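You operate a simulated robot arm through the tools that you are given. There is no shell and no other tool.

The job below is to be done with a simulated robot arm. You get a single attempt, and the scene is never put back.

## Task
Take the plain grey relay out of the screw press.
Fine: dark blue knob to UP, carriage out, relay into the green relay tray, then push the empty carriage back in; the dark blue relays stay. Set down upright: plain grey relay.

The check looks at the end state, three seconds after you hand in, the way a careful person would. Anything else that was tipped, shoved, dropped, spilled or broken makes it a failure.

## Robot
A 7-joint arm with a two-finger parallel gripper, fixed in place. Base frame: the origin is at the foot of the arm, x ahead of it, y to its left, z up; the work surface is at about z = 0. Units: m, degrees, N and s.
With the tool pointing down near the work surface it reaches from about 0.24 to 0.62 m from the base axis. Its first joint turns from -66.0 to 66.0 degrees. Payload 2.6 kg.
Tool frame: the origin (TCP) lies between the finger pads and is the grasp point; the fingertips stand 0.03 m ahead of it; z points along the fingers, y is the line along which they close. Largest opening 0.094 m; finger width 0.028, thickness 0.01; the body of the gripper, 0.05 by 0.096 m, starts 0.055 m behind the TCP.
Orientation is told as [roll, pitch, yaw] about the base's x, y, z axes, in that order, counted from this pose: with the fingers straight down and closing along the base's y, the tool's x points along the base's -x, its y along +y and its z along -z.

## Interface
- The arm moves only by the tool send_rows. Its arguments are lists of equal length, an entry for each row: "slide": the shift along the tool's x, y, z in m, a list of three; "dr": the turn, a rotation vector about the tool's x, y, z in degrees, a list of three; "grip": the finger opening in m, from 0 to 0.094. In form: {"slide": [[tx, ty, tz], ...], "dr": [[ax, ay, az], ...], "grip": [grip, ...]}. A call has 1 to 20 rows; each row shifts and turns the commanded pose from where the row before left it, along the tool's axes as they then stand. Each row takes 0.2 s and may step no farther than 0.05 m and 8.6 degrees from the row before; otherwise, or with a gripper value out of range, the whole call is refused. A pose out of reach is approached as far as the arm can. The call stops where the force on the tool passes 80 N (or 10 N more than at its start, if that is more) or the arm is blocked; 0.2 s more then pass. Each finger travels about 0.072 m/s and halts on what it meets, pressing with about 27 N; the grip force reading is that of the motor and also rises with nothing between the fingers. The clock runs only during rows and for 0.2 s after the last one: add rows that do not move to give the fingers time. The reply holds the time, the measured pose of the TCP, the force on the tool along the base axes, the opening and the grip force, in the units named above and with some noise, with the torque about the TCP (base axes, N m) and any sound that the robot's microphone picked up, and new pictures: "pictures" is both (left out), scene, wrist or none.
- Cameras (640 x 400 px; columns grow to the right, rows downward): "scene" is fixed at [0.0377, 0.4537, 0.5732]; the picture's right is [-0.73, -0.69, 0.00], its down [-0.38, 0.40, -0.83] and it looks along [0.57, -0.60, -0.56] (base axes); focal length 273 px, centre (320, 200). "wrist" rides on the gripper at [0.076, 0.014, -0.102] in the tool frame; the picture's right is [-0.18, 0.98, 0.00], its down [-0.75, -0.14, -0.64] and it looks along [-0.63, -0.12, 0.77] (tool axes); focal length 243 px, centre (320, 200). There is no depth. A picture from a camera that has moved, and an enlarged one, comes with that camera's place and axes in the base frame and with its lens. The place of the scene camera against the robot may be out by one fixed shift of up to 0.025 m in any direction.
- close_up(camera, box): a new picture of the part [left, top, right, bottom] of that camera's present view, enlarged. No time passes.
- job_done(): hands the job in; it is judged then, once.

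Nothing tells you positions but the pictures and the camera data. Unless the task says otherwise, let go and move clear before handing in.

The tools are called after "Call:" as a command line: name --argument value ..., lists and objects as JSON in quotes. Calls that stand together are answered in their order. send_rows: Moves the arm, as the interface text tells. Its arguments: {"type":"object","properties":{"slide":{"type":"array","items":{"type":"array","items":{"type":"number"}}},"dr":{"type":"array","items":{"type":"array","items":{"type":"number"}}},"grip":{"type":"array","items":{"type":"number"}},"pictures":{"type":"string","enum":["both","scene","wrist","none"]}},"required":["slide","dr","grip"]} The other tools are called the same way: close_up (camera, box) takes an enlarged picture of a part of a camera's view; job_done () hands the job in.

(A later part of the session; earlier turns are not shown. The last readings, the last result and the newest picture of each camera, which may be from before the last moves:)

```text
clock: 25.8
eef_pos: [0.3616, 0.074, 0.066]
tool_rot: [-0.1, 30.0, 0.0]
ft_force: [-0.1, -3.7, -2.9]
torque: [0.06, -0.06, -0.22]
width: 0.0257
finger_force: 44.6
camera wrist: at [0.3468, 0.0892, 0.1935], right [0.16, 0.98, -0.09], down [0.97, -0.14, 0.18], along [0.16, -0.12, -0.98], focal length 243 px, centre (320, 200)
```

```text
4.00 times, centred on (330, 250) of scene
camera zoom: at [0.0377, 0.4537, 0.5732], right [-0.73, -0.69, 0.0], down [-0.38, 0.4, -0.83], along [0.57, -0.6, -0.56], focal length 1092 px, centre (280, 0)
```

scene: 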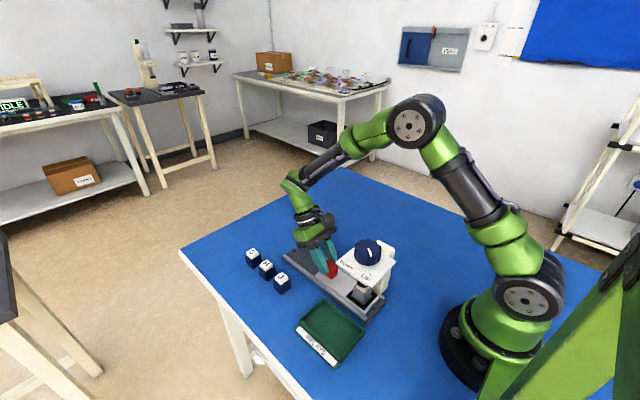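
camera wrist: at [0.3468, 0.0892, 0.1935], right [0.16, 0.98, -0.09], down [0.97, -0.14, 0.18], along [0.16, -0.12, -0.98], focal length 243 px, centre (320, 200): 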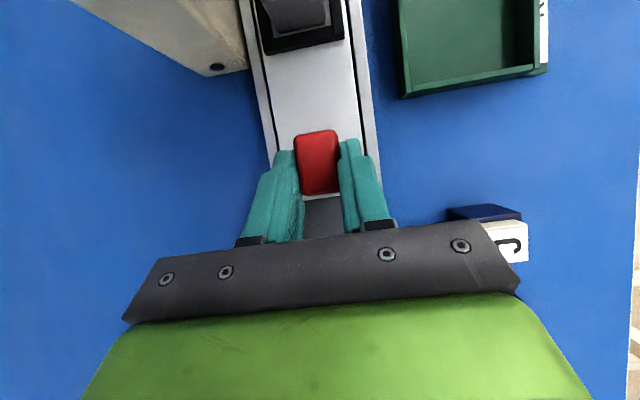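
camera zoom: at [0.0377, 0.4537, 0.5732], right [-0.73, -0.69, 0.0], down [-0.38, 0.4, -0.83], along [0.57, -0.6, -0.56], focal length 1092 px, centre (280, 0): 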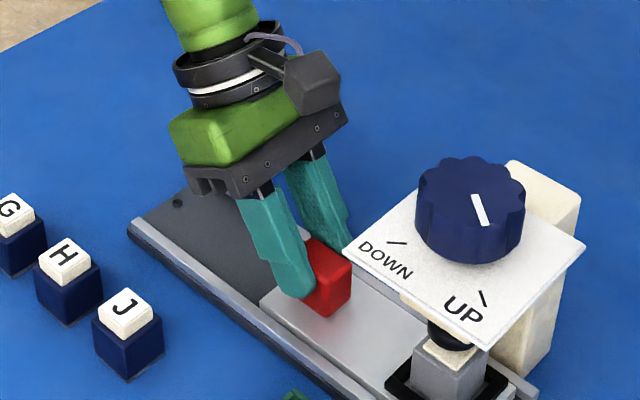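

The handle is gripped (25.7 mm). I'm pulling the carriage out along +x slowly.

Call:
send_rows --slide '[[-0.00173, 0, -0.001], [-0.00346, 0, -0.002], [-0.0052, 0, -0.003], [-0.0052, 0, -0.003], [-0.0052, 0, -0.003], [-0.0052, 0, -0.003], [0, 0, 0]]' --dr '[[0, 0, 0], [0, 0, 0], [0, 0, 0], [0, 0, 0], [0, 0, 0], [0, 0, 0], [0, 0, 0]]' --grip '[0.015, 0.015, 0.015, 0.015, 0.015, 0.015, 0.015]' --pictures "wrist"

```text
clock: 27.4
eef_pos: [0.3935, 0.0748, 0.0655]
tool_rot: [-0.1, 30.1, 0.0]
ft_force: [-0.5, -8.1, -29.0]
torque: [-0.01, -0.34, -0.45]
width: 0.026
finger_force: 45.2
camera wrist: at [0.3777, 0.0893, 0.1936], right [0.16, 0.98, -0.09], down [0.97, -0.14, 0.18], along [0.16, -0.12, -0.98], focal length 243 px, centre (320, 200)
```

wrist: 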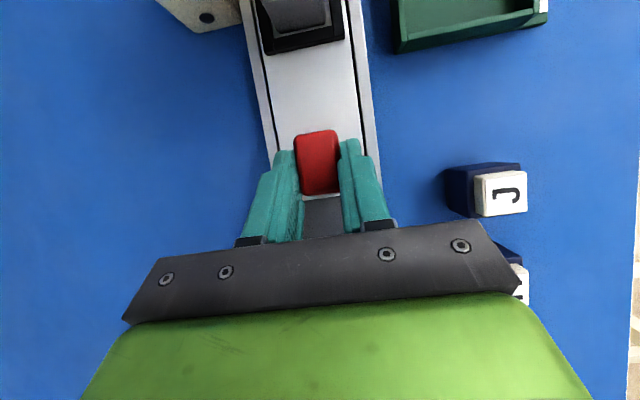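

Call:
send_rows --slide '[[-0.0005, 0, 0.00087], [-0.00346, 0, -0.002], [-0.0052, 0, -0.003], [-0.0052, 0, -0.003], [-0.0052, 0, -0.003], [-0.0052, 0, -0.003], [-0.0052, 0, -0.003], [0, 0, 0]]' --dr '[[0, 0, 0], [0, 0, 0], [0, 0, 0], [0, 0, 0], [0, 0, 0], [0, 0, 0], [0, 0, 0], [0, 0, 0]]' --grip '[0.015, 0.015, 0.015, 0.015, 0.015, 0.015, 0.015, 0.015]' --pictures "both"

Call:
close_up --camera "scene" --box '[270, 200, 400, 320]'

```text
clock: 29.2
eef_pos: [0.4282, 0.0752, 0.0663]
tool_rot: [0.0, 30.1, 0.1]
ft_force: [-1.6, -6.0, -27.6]
torque: [-0.09, -0.2, -0.43]
width: 0.0262
finger_force: 44.8
camera wrist: at [0.4119, 0.0891, 0.1938], right [0.16, 0.98, -0.09], down [0.97, -0.14, 0.18], along [0.16, -0.12, -0.98], focal length 243 px, centre (320, 200)
```

scene: 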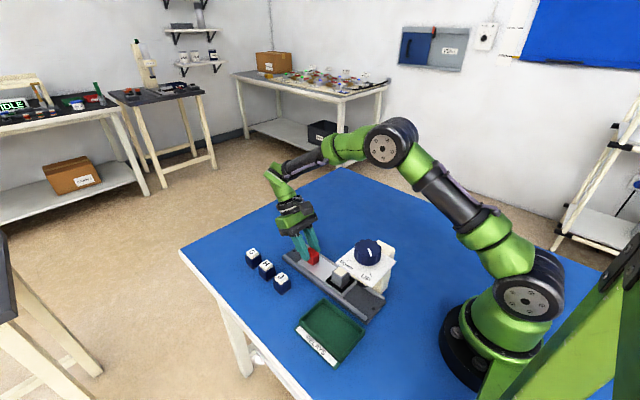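
wrist: 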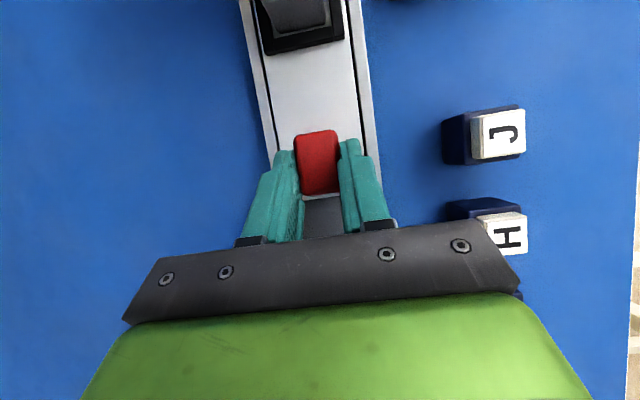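

```text
3.33 times, centred on (335, 260) of scene
camera zoom: at [0.0378, 0.4537, 0.5731], right [-0.73, -0.69, 0.0], down [-0.38, 0.4, -0.83], along [0.57, -0.6, -0.56], focal length 910 px, centre (270, 0)
```

zoom: 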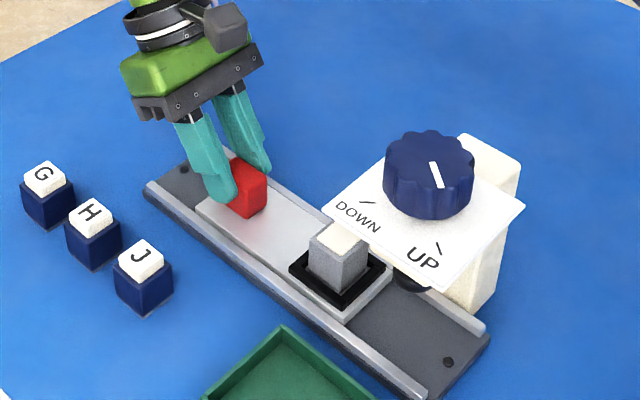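

Call:
send_rows --slide '[[-0.00346, 0, -0.002], [-0.0052, 0, -0.003], [-0.0052, 0, -0.003], [-0.0052, 0, -0.003], [-0.00346, 0, -0.002], [0, 0, 0]]' --dr '[[0, 0, 0], [0, 0, 0], [0, 0, 0], [0, 0, 0], [0, 0, 0], [0, 0, 0]]' --grip '[0.015, 0.015, 0.015, 0.015, 0.015, 0.015]' --pictures "none"

```text
clock: 30.6
eef_pos: [0.4545, 0.0748, 0.0667]
tool_rot: [-0.1, 29.9, 0.0]
ft_force: [-0.6, -10.1, -3.9]
torque: [-0.18, 1.28, 0.01]
width: 0.026
finger_force: 44.8
```

Call:
send_rows --slide '[[-0.0026, 0, -0.0015], [-0.0026, 0, -0.0015], [-0.0026, 0, -0.0015], [-0.0026, 0, -0.0015], [-0.0026, 0, -0.0015], [-0.0026, 0, -0.0015], [0, 0, 0]]' --dr '[[0, 0, 0], [0, 0, 0], [0, 0, 0], [0, 0, 0], [0, 0, 0], [0, 0, 0], [0, 0, 0]]' --grip '[0.015, 0.015, 0.015, 0.015, 0.015, 0.015, 0.015]' --pictures "both"

Call:
close_up --camera "scene" --box '[260, 200, 400, 320]'

```text
clock: 32.2
eef_pos: [0.4707, 0.0752, 0.0641]
tool_rot: [-0.1, 30.2, -0.1]
ft_force: [-27.9, -17.5, -0.2]
torque: [-0.11, 0.93, 0.13]
width: 0.0259
finger_force: 45.2
camera wrist: at [0.4559, 0.0893, 0.193], right [0.16, 0.98, -0.09], down [0.97, -0.14, 0.17], along [0.16, -0.12, -0.98], focal length 243 px, centre (320, 200)
```

scene: 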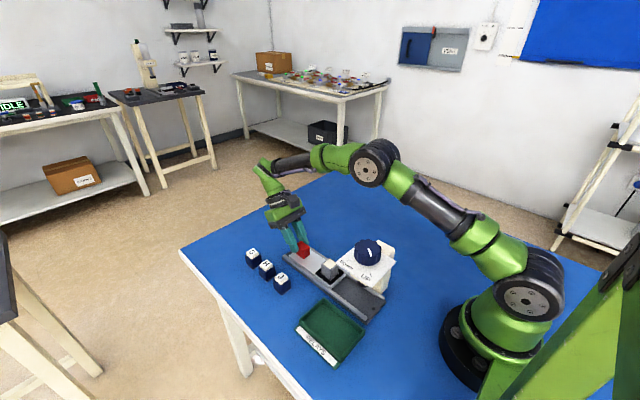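
wrist: 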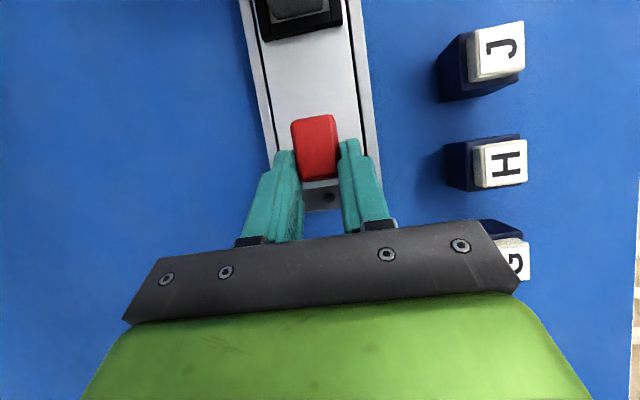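

```text
3.33 times, centred on (330, 260) of scene
camera zoom: at [0.0377, 0.4537, 0.5732], right [-0.73, -0.69, 0.0], down [-0.38, 0.4, -0.83], along [0.57, -0.6, -0.56], focal length 910 px, centre (287, 0)
```

zoom: 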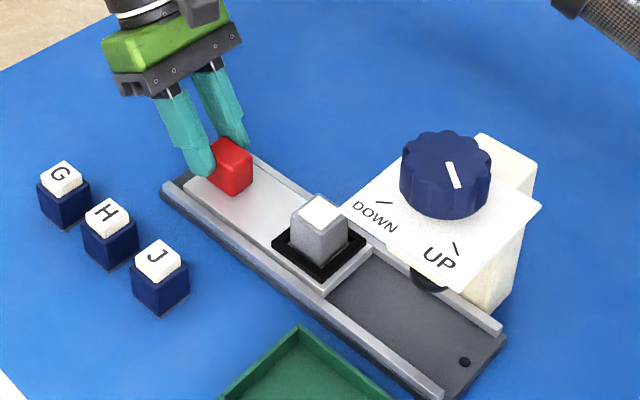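

The carriage has reached its outer stop and the relay stands clear of the plate at about x = 0.35. I'll release the handle, rise straight up, and look at the relay.

Call:
send_rows --slide '[[0.001, 0, 0.0005], [0, 0, 0], [0, 0, 0], [0.01, 0, -0.01732], [0.02, 0, -0.03464], [0.02, 0, -0.03464], [0.02, 0, -0.03464], [0, 0, 0]]' --dr '[[0, 0, 0], [0, 0, 0], [0, 0, 0], [0, 0, 0], [0, 0, 0], [0, 0, 0], [0, 0, 0], [0, 0, 0]]' --grip '[0.03, 0.06, 0.06, 0.06, 0.06, 0.06, 0.06, 0.06]' --pictures "none"

Call:
send_rows --slide '[[0.026, 0, 0.015], [0.026, 0, 0.015], [0.026, 0, 0.015], [0.013, 0, 0.0075], [0, 0, 0]]' --dr '[[0, 0, 0], [0, 0, 0], [0, 0, 0], [0, 0, 0], [0, 0, 0]]' --grip '[0.07, 0.07, 0.07, 0.07, 0.07]' --pictures "both"

Call:
close_up --camera "wrist" --box '[230, 50, 470, 210]'

Call:
close_up --camera "scene" --box '[290, 230, 380, 310]'

```text
clock: 34.0
eef_pos: [0.4698, 0.0758, 0.205]
tool_rot: [0.1, 30.1, 0.0]
ft_force: [0.6, 0.4, 0.7]
torque: [-0.01, 0.0, 0.0]
width: 0.0601
finger_force: 0.0
```

```text
clock: 35.2
eef_pos: [0.365, 0.078, 0.2058]
tool_rot: [0.0, 30.0, 0.0]
ft_force: [0.5, 0.1, -0.4]
torque: [-0.01, -0.05, 0.01]
width: 0.0696
finger_force: 0.0
camera wrist: at [0.3494, 0.0905, 0.3334], right [0.16, 0.98, -0.09], down [0.97, -0.14, 0.18], along [0.16, -0.12, -0.98], focal length 243 px, centre (320, 200)
```

scene: 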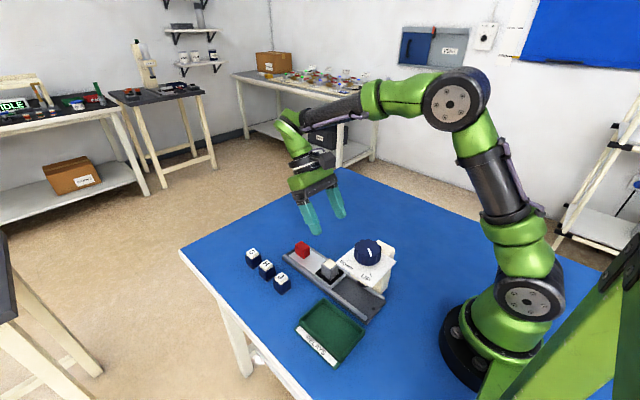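
wrist: 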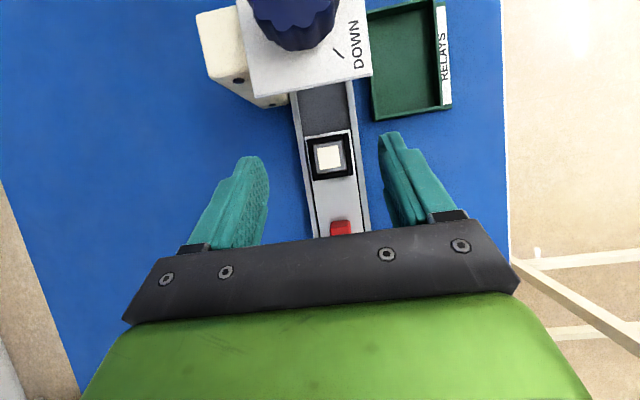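

```text
2.50 times, centred on (350, 130) of wrist
camera zoom: at [0.3494, 0.0905, 0.3334], right [0.16, 0.98, -0.09], down [0.97, -0.14, 0.18], along [0.16, -0.12, -0.98], focal length 606 px, centre (245, 375)
```

zoom: 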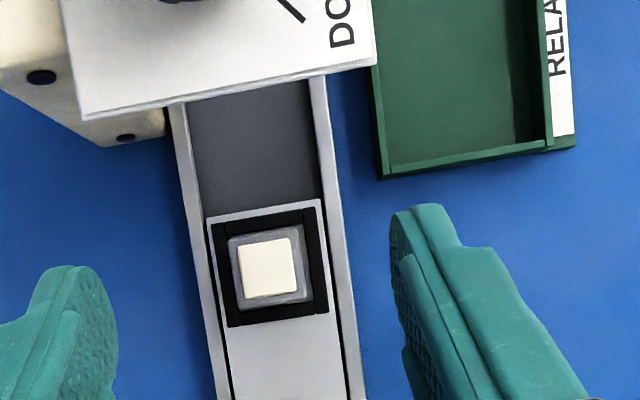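

```text
5.00 times, centred on (335, 270) of scene
camera zoom: at [0.0377, 0.4537, 0.5732], right [-0.73, -0.69, 0.0], down [-0.38, 0.4, -0.83], along [0.57, -0.6, -0.56], focal length 1366 px, centre (245, -150)
```

zoom: 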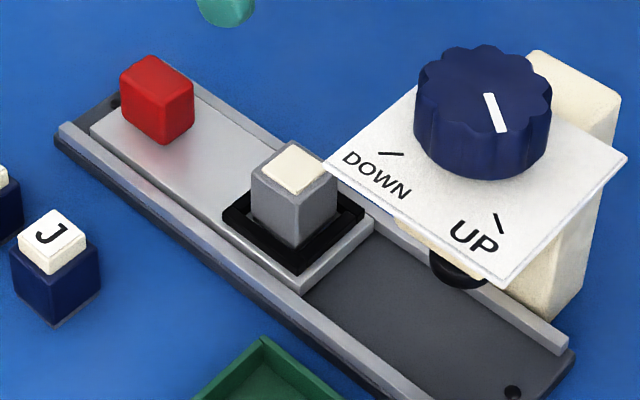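

The relay stands at about (0.350, 0.0765), roughly 32 mm square with its top near z≈0.065. I'll pick it with the tool vertical at yaw −90°, closing along x. That puts the camera on the +y side, clear of the press. First I'll un-tilt and turn up high.

Call:
send_rows --slide '[[0, 0, 0], [0, 0, 0], [0, 0, 0], [0, 0, 0], [0, 0, 0], [0, 0, 0], [0, 0, 0], [0, 0, 0], [0, 0, 0], [0, 0, 0], [0, 0, 0], [0, 0, 0], [0, 0, 0], [0, 0, 0], [0, 0, 0], [0, 0, 0]]' --dr '[[0, -7.5, 0], [0, -7.5, 0], [0, -7.5, 0], [0, -7.5, 0], [0, 0, 8], [0, 0, 8], [0, 0, 8], [0, 0, 8], [0, 0, 8], [0, 0, 8], [0, 0, 8], [0, 0, 8], [0, 0, 8], [0, 0, 8], [0, 0, 8], [0, 0, 2]]' --grip '[0.07, 0.07, 0.07, 0.07, 0.07, 0.07, 0.07, 0.07, 0.07, 0.07, 0.07, 0.07, 0.06, 0.054, 0.054, 0.054]' --pictures "both"

Call:
close_up --camera "wrist" --box '[230, 50, 410, 210]'

```text
clock: 38.6
eef_pos: [0.3656, 0.0762, 0.2075]
tool_rot: [0.0, 0.0, -90.1]
ft_force: [0.2, 0.7, 0.5]
torque: [-0.01, -0.01, -0.02]
width: 0.0542
finger_force: 0.1
camera wrist: at [0.3786, 0.1516, 0.3104], right [0.98, -0.19, 0.0], down [-0.14, -0.75, 0.64], along [-0.12, -0.63, -0.77], focal length 243 px, centre (320, 200)
```

scene: 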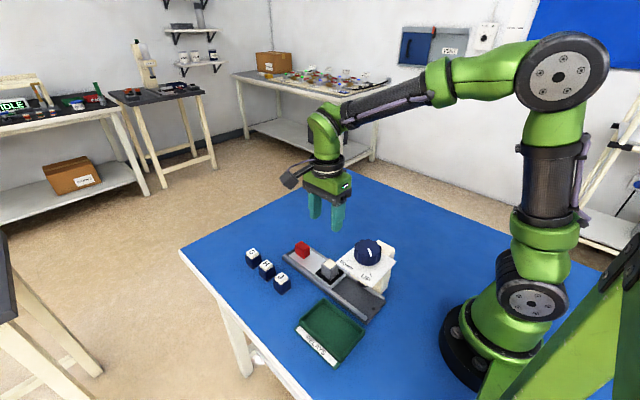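
wrist: 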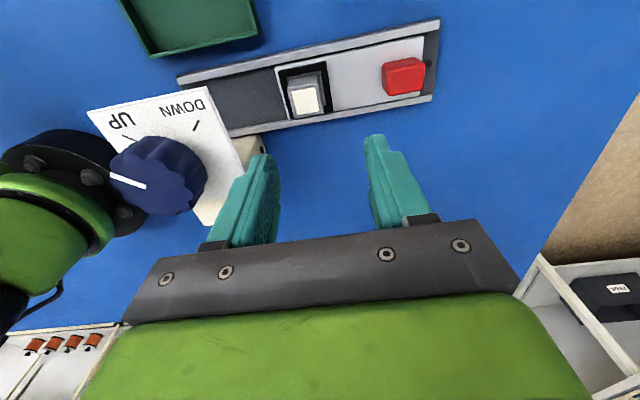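

```text
2.50 times, centred on (320, 130) of wrist
camera zoom: at [0.3786, 0.1516, 0.3104], right [0.98, -0.19, 0.0], down [-0.14, -0.75, 0.64], along [-0.12, -0.63, -0.77], focal length 606 px, centre (320, 375)
```

zoom: 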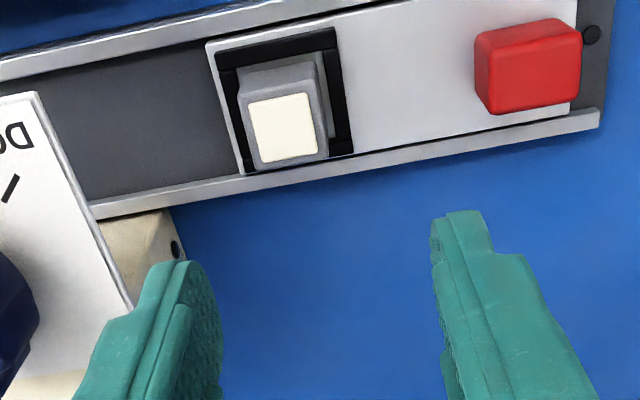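

Yaw −90° is reachable, and both views agree on the relay at (0.350, 0.076), top z≈0.065. I'm moving over it and descending part-way.

Call:
send_rows --slide '[[0, -0.016, 0], [0, 0, 0.03], [0, 0, 0.03], [0, 0, 0.03], [0, 0, 0.015], [0, 0, 0]]' --dr '[[0, 0, 0], [0, 0, 0], [0, 0, 0], [0, 0, 0], [0, 0, 0], [0, 0, 0]]' --grip '[0.054, 0.054, 0.054, 0.054, 0.054, 0.054]' --pictures "both"

Call:
close_up --camera "wrist" --box '[220, 80, 430, 240]'

Call:
close_up --camera "scene" --box '[280, 190, 400, 300]'

```text
clock: 40.0
eef_pos: [0.3484, 0.0757, 0.0997]
tool_rot: [0.0, 0.0, -90.0]
ft_force: [0.1, -0.9, -0.1]
torque: [-0.02, -0.02, 0.01]
width: 0.054
finger_force: 0.1
camera wrist: at [0.3616, 0.151, 0.2034], right [0.98, -0.18, 0.0], down [-0.14, -0.75, 0.64], along [-0.12, -0.63, -0.77], focal length 243 px, centre (320, 200)
```

scene: 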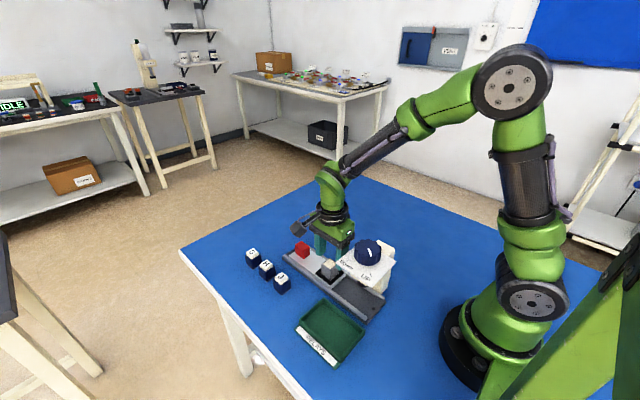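
wrist: 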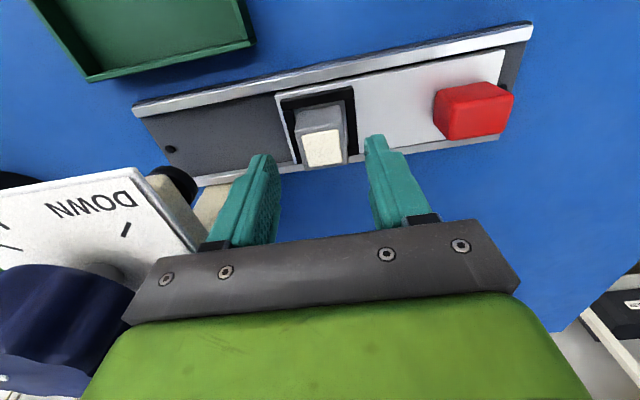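

```text
2.50 times, centred on (325, 160) of wrist
camera zoom: at [0.3616, 0.151, 0.2034], right [0.98, -0.18, 0.0], down [-0.14, -0.75, 0.64], along [-0.12, -0.63, -0.77], focal length 606 px, centre (308, 300)
```

zoom: 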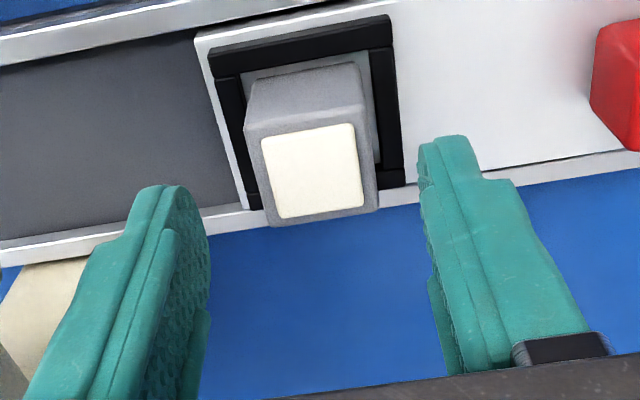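

```text
3.64 times, centred on (340, 245) of scene
camera zoom: at [0.0377, 0.4537, 0.5732], right [-0.73, -0.69, 0.0], down [-0.38, 0.4, -0.83], along [0.57, -0.6, -0.56], focal length 993 px, centre (247, 36)
```

zoom: 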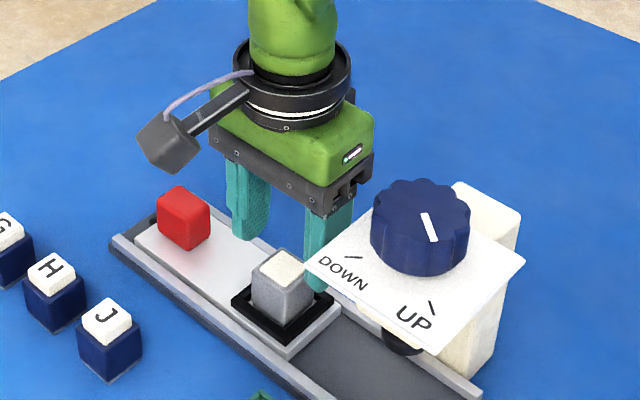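

Call:
send_rows --slide '[[0, 0.0008, 0.01], [0, 0, 0.01], [0, 0, 0.009], [0, 0, 0]]' --dr '[[0, 0, 0], [0, 0, 0], [0, 0, 0], [0, 0, 0]]' --grip '[0.054, 0.054, 0.054, 0.054]' --pictures "both"

Call:
close_up --camera "wrist" --box '[220, 80, 430, 240]'

Call:
close_up --camera "scene" --box '[290, 220, 380, 300]'

```text
clock: 41.0
eef_pos: [0.3502, 0.0753, 0.0729]
tool_rot: [-0.1, 0.0, -90.0]
ft_force: [0.5, 0.6, 0.9]
torque: [0.02, 0.01, 0.01]
width: 0.0541
finger_force: 0.1
camera wrist: at [0.3636, 0.1516, 0.176], right [0.98, -0.18, 0.0], down [-0.14, -0.75, 0.64], along [-0.12, -0.63, -0.77], focal length 243 px, centre (320, 200)
```

scene: 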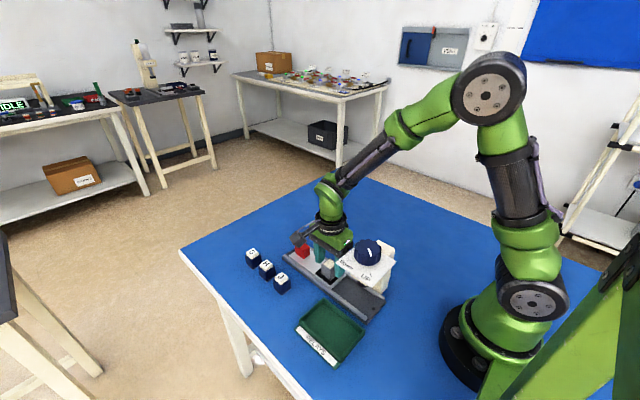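
wrist: 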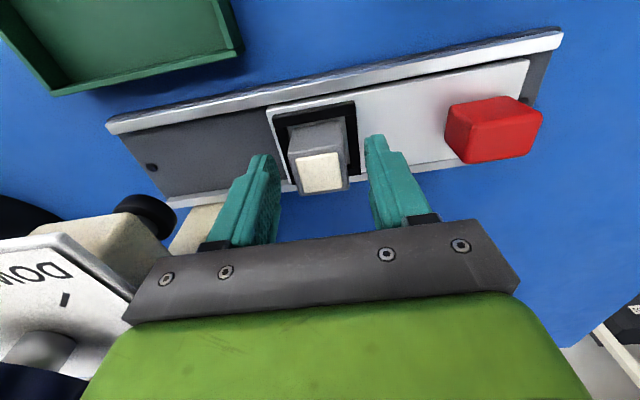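

```text
2.50 times, centred on (325, 160) of wrist
camera zoom: at [0.3636, 0.1516, 0.176], right [0.98, -0.18, 0.0], down [-0.14, -0.75, 0.64], along [-0.12, -0.63, -0.77], focal length 606 px, centre (308, 300)
```

zoom: 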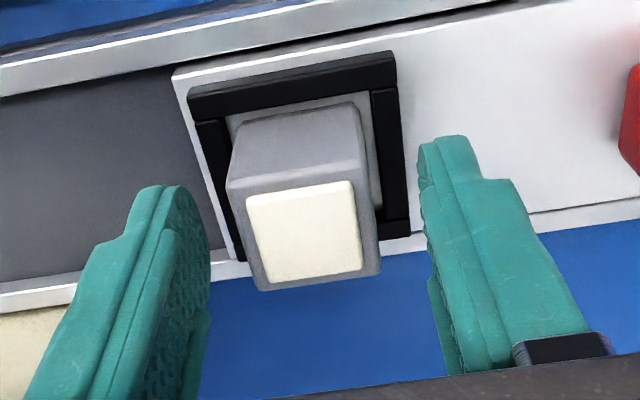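

```text
5.00 times, centred on (335, 260) of scene
camera zoom: at [0.0377, 0.4537, 0.5732], right [-0.73, -0.69, 0.0], down [-0.38, 0.4, -0.83], along [0.57, -0.6, -0.56], focal length 1366 px, centre (245, -100)
```

zoom: 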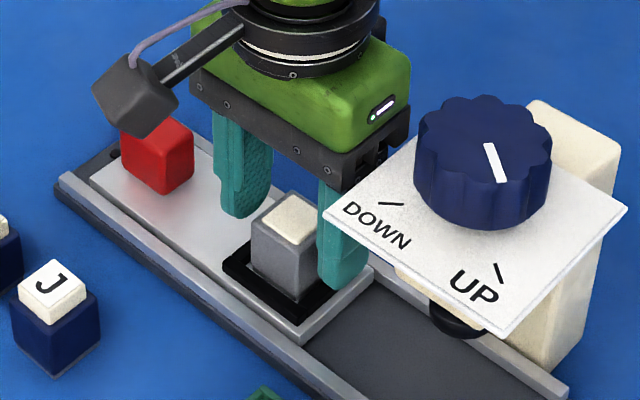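

Well aligned. I'll lower 3 mm more and close on the relay.

Call:
send_rows --slide '[[0.001, -0.0005, 0.003], [0, 0, 0], [0, 0, 0], [0, 0, 0], [0, 0, 0], [0, 0, 0]]' --dr '[[0, 0, 0], [0, 0, 0], [0, 0, 0], [0, 0, 0], [0, 0, 0], [0, 0, 0]]' --grip '[0.054, 0.046, 0.038, 0.03, 0.022, 0.022]' --pictures "both"

Call:
close_up --camera "scene" --box '[290, 220, 380, 300]'

```text
clock: 42.4
eef_pos: [0.3509, 0.0763, 0.0702]
tool_rot: [0.0, 0.0, -90.0]
ft_force: [-0.4, 0.0, -0.2]
torque: [0.04, 0.0, 0.02]
width: 0.0312
finger_force: 27.2
camera wrist: at [0.3632, 0.1522, 0.1727], right [0.98, -0.18, 0.0], down [-0.14, -0.75, 0.64], along [-0.12, -0.63, -0.77], focal length 243 px, centre (320, 200)
```

scene: 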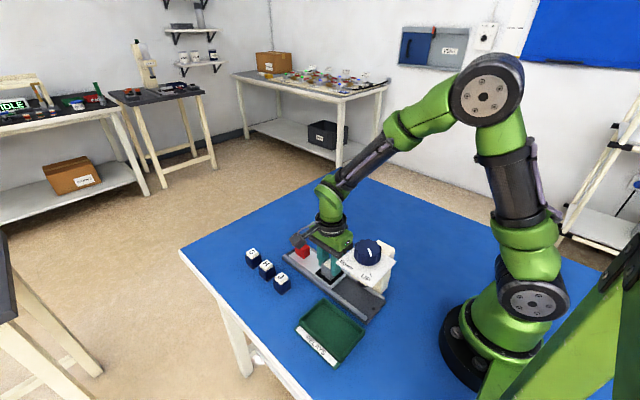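
wrist: 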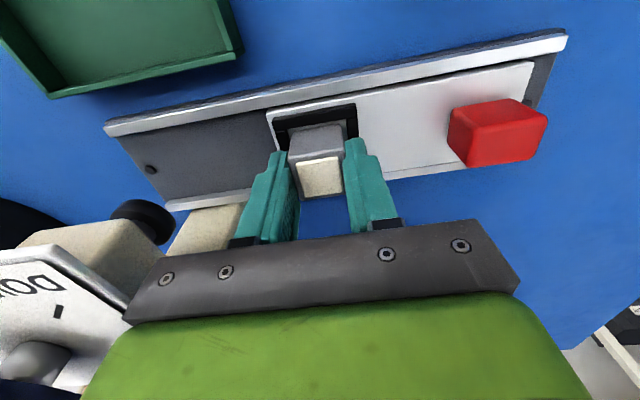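

```text
5.00 times, centred on (335, 260) of scene
camera zoom: at [0.0377, 0.4537, 0.5732], right [-0.73, -0.69, 0.0], down [-0.38, 0.4, -0.83], along [0.57, -0.6, -0.56], focal length 1366 px, centre (245, -100)
```

zoom: 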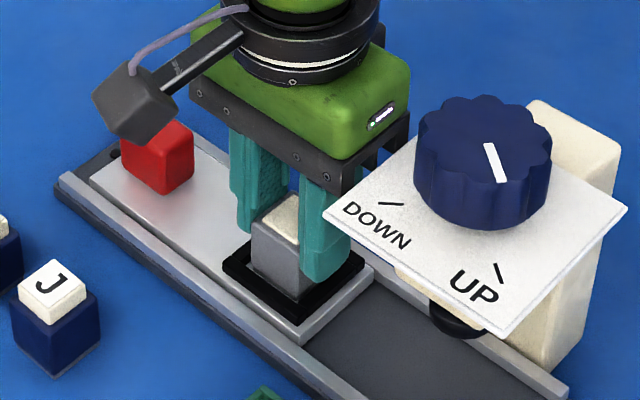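

The relay is gripped (31 mm). I'm lifting straight up slowly.

Call:
send_rows --slide '[[0, 0, -0.003], [0, 0, -0.007], [0, 0, -0.01], [0, 0, -0.015], [0, 0, -0.015], [0, 0, 0]]' --dr '[[0, 0, 0], [0, 0, 0], [0, 0, 0], [0, 0, 0], [0, 0, 0], [0, 0, 0]]' --grip '[0.022, 0.022, 0.022, 0.022, 0.022, 0.022]' --pictures "both"

Call:
close_up --camera "scene" --box '[290, 200, 390, 300]'

```text
clock: 43.8
eef_pos: [0.3497, 0.0762, 0.1194]
tool_rot: [0.0, 0.0, -89.9]
ft_force: [0.0, 0.6, -0.5]
torque: [-0.02, -0.02, -0.02]
width: 0.0309
finger_force: 27.1
camera wrist: at [0.3623, 0.152, 0.2231], right [0.98, -0.18, 0.0], down [-0.14, -0.75, 0.64], along [-0.12, -0.63, -0.77], focal length 243 px, centre (320, 200)
```

scene: 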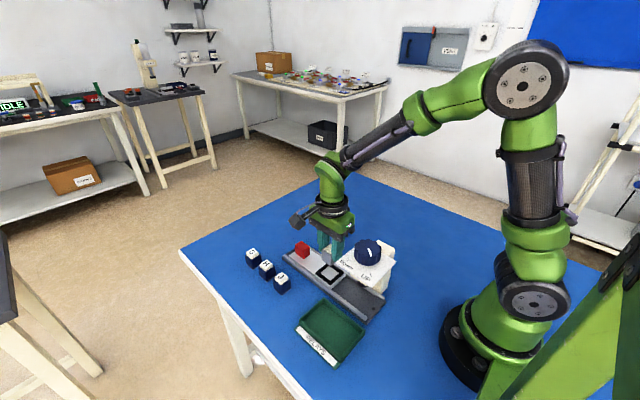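
wrist: 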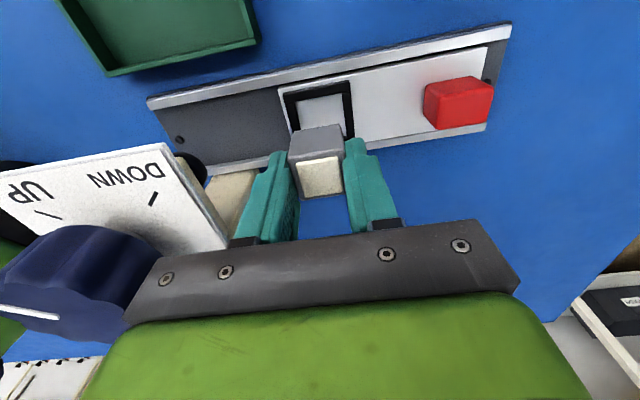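

```text
4.00 times, centred on (340, 250) of scene
camera zoom: at [0.0377, 0.4537, 0.5732], right [-0.73, -0.69, 0.0], down [-0.38, 0.4, -0.83], along [0.57, -0.6, -0.56], focal length 1092 px, centre (240, 0)
```

zoom: 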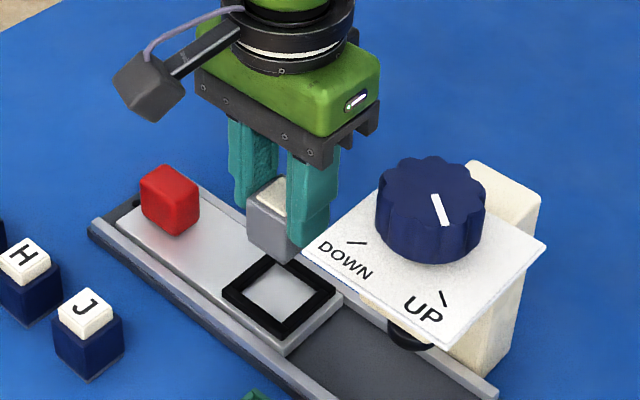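

The relay is free. I'm carrying it over to the tray (centre about (0.256, 0.172)), moving in +y first and then −x.

Call:
send_rows --slide '[[0, 0, -0.02], [0, 0, -0.02], [0.024, 0, 0], [0.024, 0, 0], [0.024, 0, 0], [0.024, 0, 0], [0, -0.02, 0], [0, -0.025, 0], [0, -0.025, 0], [0, -0.02, 0], [0, 0, 0]]' --dr '[[0, 0, 0], [0, 0, 0], [0, 0, 0], [0, 0, 0], [0, 0, 0], [0, 0, 0], [0, 0, 0], [0, 0, 0], [0, 0, 0], [0, 0, 0], [0, 0, 0]]' --grip '[0.022, 0.022, 0.022, 0.022, 0.022, 0.022, 0.022, 0.022, 0.022, 0.022, 0.022]' --pictures "both"

Call:
close_up --camera "wrist" --box '[180, 50, 460, 230]'

Call:
close_up --camera "scene" --box '[270, 220, 400, 370]'

```text
clock: 46.2
eef_pos: [0.2592, 0.1707, 0.159]
tool_rot: [0.0, 0.0, -89.9]
ft_force: [0.0, 0.0, -0.4]
torque: [-0.01, 0.02, 0.01]
width: 0.031
finger_force: 27.2
camera wrist: at [0.2726, 0.2477, 0.2616], right [0.98, -0.18, 0.0], down [-0.14, -0.75, 0.64], along [-0.12, -0.63, -0.77], focal length 243 px, centre (320, 200)
```

scene: 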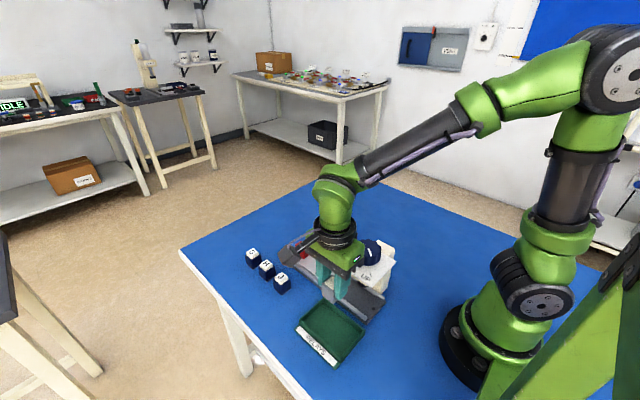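
wrist: 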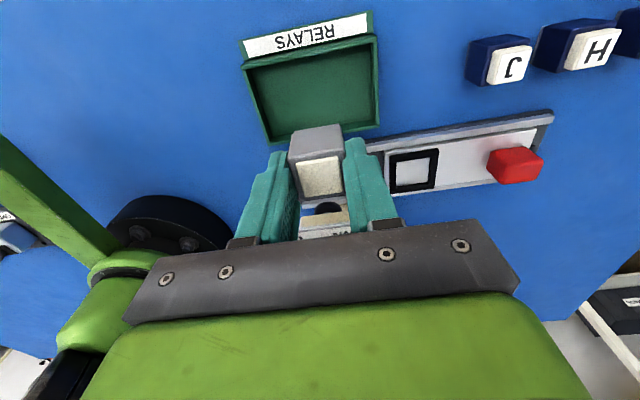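

```text
2.22 times, centred on (320, 140) of wrist
camera zoom: at [0.2726, 0.2477, 0.2616], right [0.98, -0.18, 0.0], down [-0.14, -0.75, 0.64], along [-0.12, -0.63, -0.77], focal length 539 px, centre (320, 333)
```

zoom: 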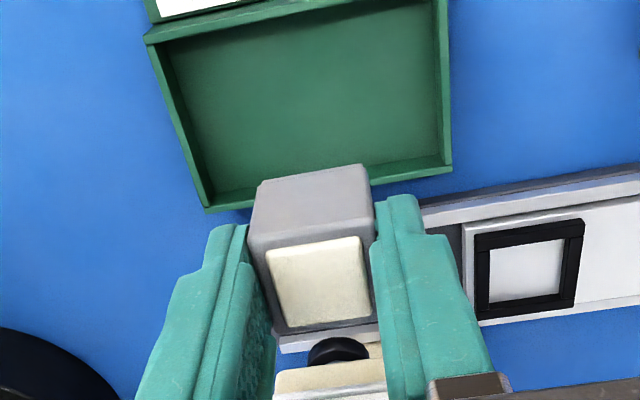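

```text
2.67 times, centred on (335, 295) of scene
camera zoom: at [0.0377, 0.4537, 0.5732], right [-0.73, -0.69, 0.0], down [-0.38, 0.4, -0.83], along [0.57, -0.6, -0.56], focal length 728 px, centre (280, -53)
```

zoom: 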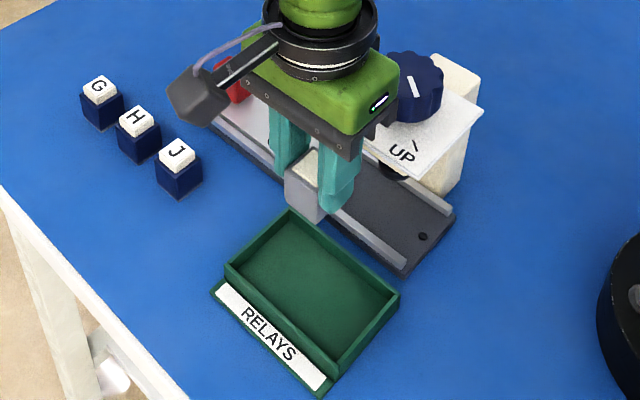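

The tray spans x 0.195–0.314 and y 0.135–0.213. I'm centring the relay over it and descending, then I'll feel for the floor.

Call:
send_rows --slide '[[0.003, -0.002, 0], [0, 0, 0.025], [0, 0, 0.025], [0, 0, 0.025], [0, 0, 0.015], [0, 0, 0.009], [0, 0, 0]]' --dr '[[0, 0, 0], [0, 0, 0], [0, 0, 0], [0, 0, 0], [0, 0, 0], [0, 0, 0], [0, 0, 0]]' --grip '[0.022, 0.022, 0.022, 0.022, 0.022, 0.022, 0.022]' --pictures "both"

Call:
close_up --camera "scene" --box '[280, 230, 400, 370]'

Call:
close_up --camera "wrist" --box '[180, 50, 460, 230]'

```text
clock: 47.8
eef_pos: [0.2566, 0.1748, 0.0609]
tool_rot: [0.0, 0.0, -90.0]
ft_force: [0.0, -0.2, -0.9]
torque: [-0.04, -0.04, 0.01]
width: 0.0308
finger_force: 26.9
camera wrist: at [0.2705, 0.2512, 0.1635], right [0.98, -0.18, 0.0], down [-0.14, -0.75, 0.64], along [-0.12, -0.63, -0.77], focal length 243 px, centre (320, 200)
```

scene: 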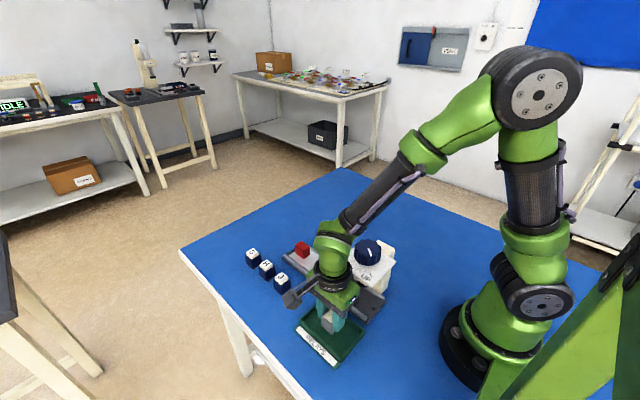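
wrist: 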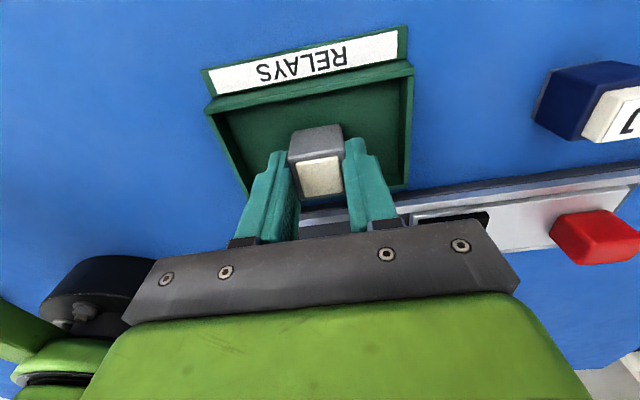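

```text
2.86 times, centred on (340, 300) of scene
camera zoom: at [0.0377, 0.4537, 0.5732], right [-0.73, -0.69, 0.0], down [-0.38, 0.4, -0.83], along [0.57, -0.6, -0.56], focal length 780 px, centre (263, -86)
```

zoom: 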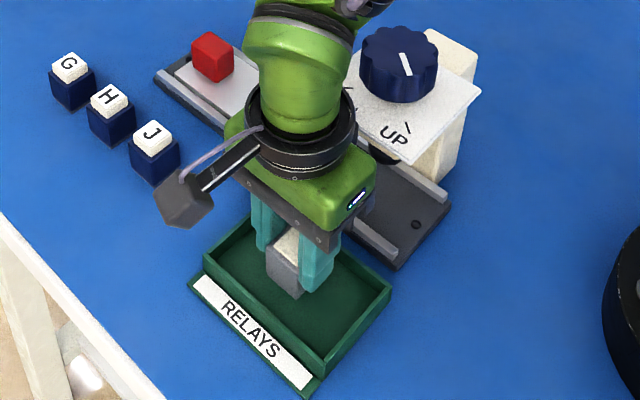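

```text
2.22 times, centred on (320, 140) of wrist
camera zoom: at [0.2705, 0.2512, 0.1635], right [0.98, -0.18, 0.0], down [-0.14, -0.75, 0.64], along [-0.12, -0.63, -0.77], focal length 539 px, centre (320, 333)
```

zoom: 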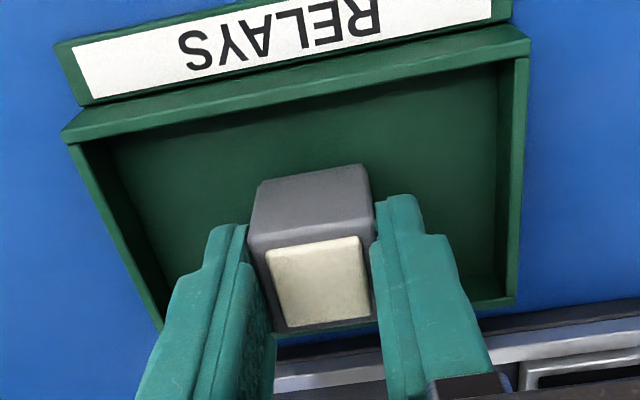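

Call:
send_rows --slide '[[0, 0, 0.003], [0, 0, 0.003], [0, 0, 0.002], [0, 0, 0]]' --dr '[[0, 0, 0], [0, 0, 0], [0, 0, 0], [0, 0, 0]]' --grip '[0.022, 0.022, 0.022, 0.022]' --pictures "none"

Call:
send_rows --slide '[[0, 0, 0.001], [0, 0, 0.001], [0, 0, 0]]' --dr '[[0, 0, 0], [0, 0, 0], [0, 0, 0]]' --grip '[0.022, 0.022, 0.022]' --pictures "none"

```text
clock: 48.8
eef_pos: [0.2581, 0.1761, 0.0529]
tool_rot: [0.1, 0.0, -90.1]
ft_force: [-3.5, -3.9, 18.5]
torque: [-0.14, 0.1, -0.06]
width: 0.0312
finger_force: 27.1
```

```text
clock: 49.6
eef_pos: [0.2588, 0.1756, 0.0509]
tool_rot: [0.2, 0.1, -89.8]
ft_force: [1.7, 2.4, 18.6]
torque: [0.11, -0.03, -0.04]
width: 0.0311
finger_force: 27.0
```

An upward force of 18 N shows the relay is on the tray floor. I'll check the picture before opening.

Call:
send_rows --slide '[[0, 0, -0.0005], [0, 0, 0]]' --dr '[[0, 0, 0], [0, 0, 0]]' --grip '[0.022, 0.022]' --pictures "both"

Call:
close_up --camera "scene" --box '[290, 260, 390, 360]'

Call:
close_up --camera "wrist" --box '[220, 80, 440, 230]'

```text
clock: 50.2
eef_pos: [0.2566, 0.1751, 0.0513]
tool_rot: [0.0, 0.0, -90.0]
ft_force: [2.6, 1.4, 8.0]
torque: [0.17, -0.11, 0.0]
width: 0.0312
finger_force: 26.7
camera wrist: at [0.2704, 0.2508, 0.1538], right [0.98, -0.18, 0.0], down [-0.14, -0.75, 0.64], along [-0.12, -0.63, -0.77], focal length 243 px, centre (320, 200)
```

scene: 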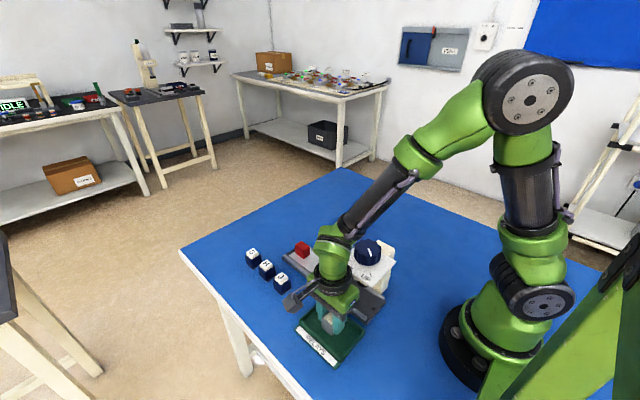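
wrist: 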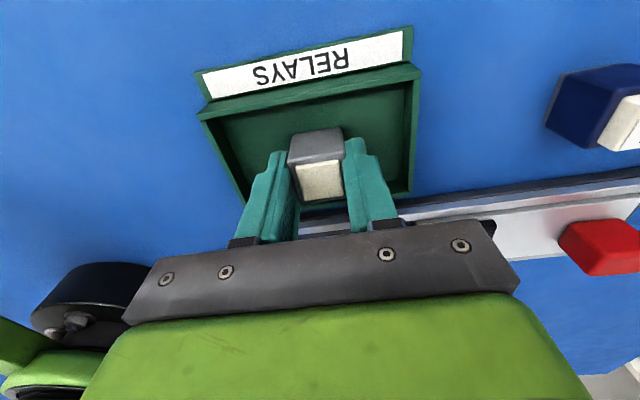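

```text
4.00 times, centred on (340, 310) of scene
camera zoom: at [0.0377, 0.4537, 0.5732], right [-0.73, -0.69, 0.0], down [-0.38, 0.4, -0.83], along [0.57, -0.6, -0.56], focal length 1092 px, centre (240, -240)
```

zoom: 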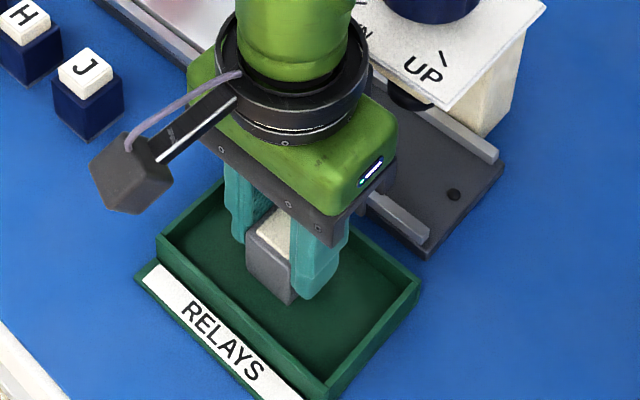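

```text
2.67 times, centred on (330, 155) of wrist
camera zoom: at [0.2704, 0.2508, 0.1538], right [0.98, -0.18, 0.0], down [-0.14, -0.75, 0.64], along [-0.12, -0.63, -0.77], focal length 647 px, centre (293, 320)
```

zoom: 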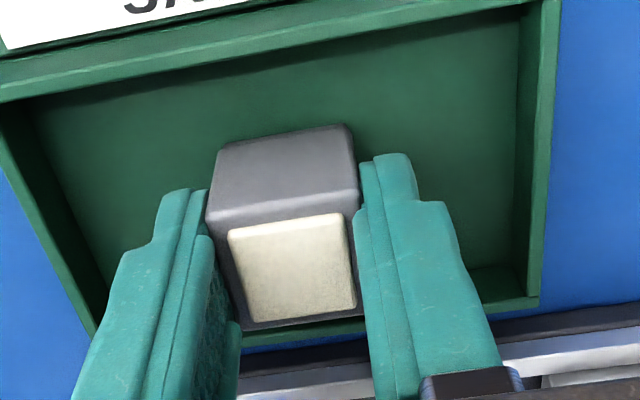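

The relay sits upright on the tray floor. I'll open and lift straight away.

Call:
send_rows --slide '[[0, 0, 0], [0, 0, 0], [0, 0, 0], [0, 0, 0], [0, 0, -0.01], [0, 0, -0.02], [0, 0, -0.03], [0, 0, -0.04], [0, 0, -0.04], [0, 0, 0]]' --dr '[[0, 0, 0], [0, 0, 0], [0, 0, 0], [0, 0, 0], [0, 0, 0], [0, 0, 0], [0, 0, 0], [0, 0, 0], [0, 0, 0], [0, 0, 0]]' --grip '[0.034, 0.04, 0.048, 0.052, 0.052, 0.052, 0.052, 0.052, 0.052, 0.052]' --pictures "both"

Call:
close_up --camera "scene" --box '[280, 230, 400, 370]'

Call:
close_up --camera "wrist" --box '[220, 20, 440, 200]'

```text
clock: 52.4
eef_pos: [0.257, 0.175, 0.1901]
tool_rot: [0.0, 0.0, -89.9]
ft_force: [-0.2, 0.7, -1.0]
torque: [0.01, 0.02, 0.0]
width: 0.0519
finger_force: 0.0
camera wrist: at [0.2701, 0.2513, 0.2938], right [0.98, -0.18, 0.0], down [-0.14, -0.75, 0.64], along [-0.12, -0.63, -0.77], focal length 243 px, centre (320, 200)
```

scene: 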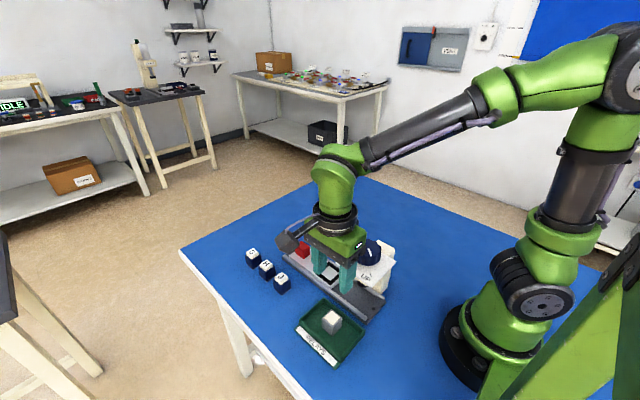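
wrist: 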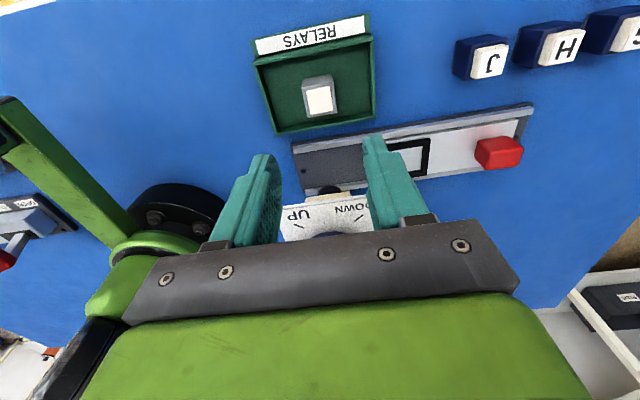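

```text
2.86 times, centred on (340, 300) of scene
camera zoom: at [0.0377, 0.4537, 0.5732], right [-0.73, -0.69, 0.0], down [-0.38, 0.4, -0.83], along [0.57, -0.6, -0.56], focal length 780 px, centre (263, -86)
```

zoom: 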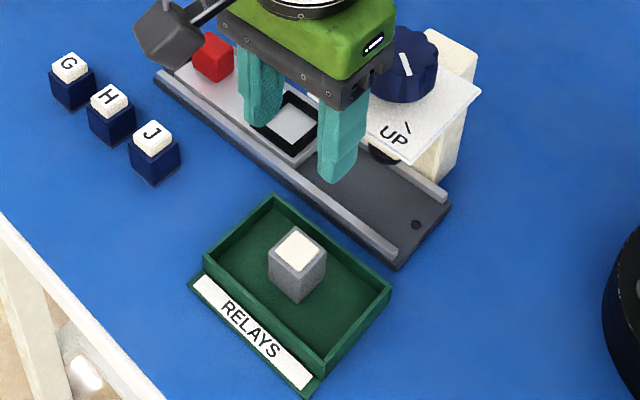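

```text
2.22 times, centred on (330, 110) of wrist
camera zoom: at [0.2701, 0.2513, 0.2938], right [0.98, -0.18, 0.0], down [-0.14, -0.75, 0.64], along [-0.12, -0.63, -0.77], focal length 539 px, centre (298, 400)
```

zoom: 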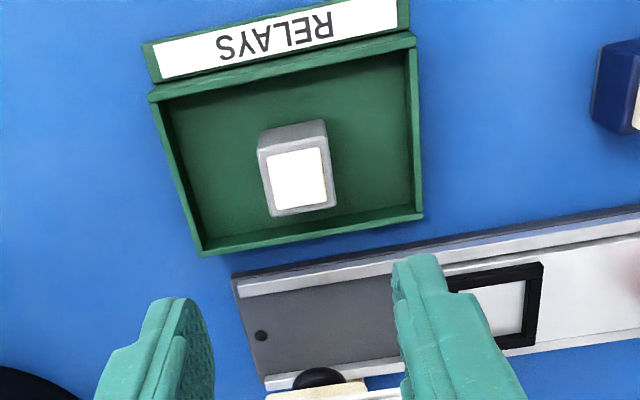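

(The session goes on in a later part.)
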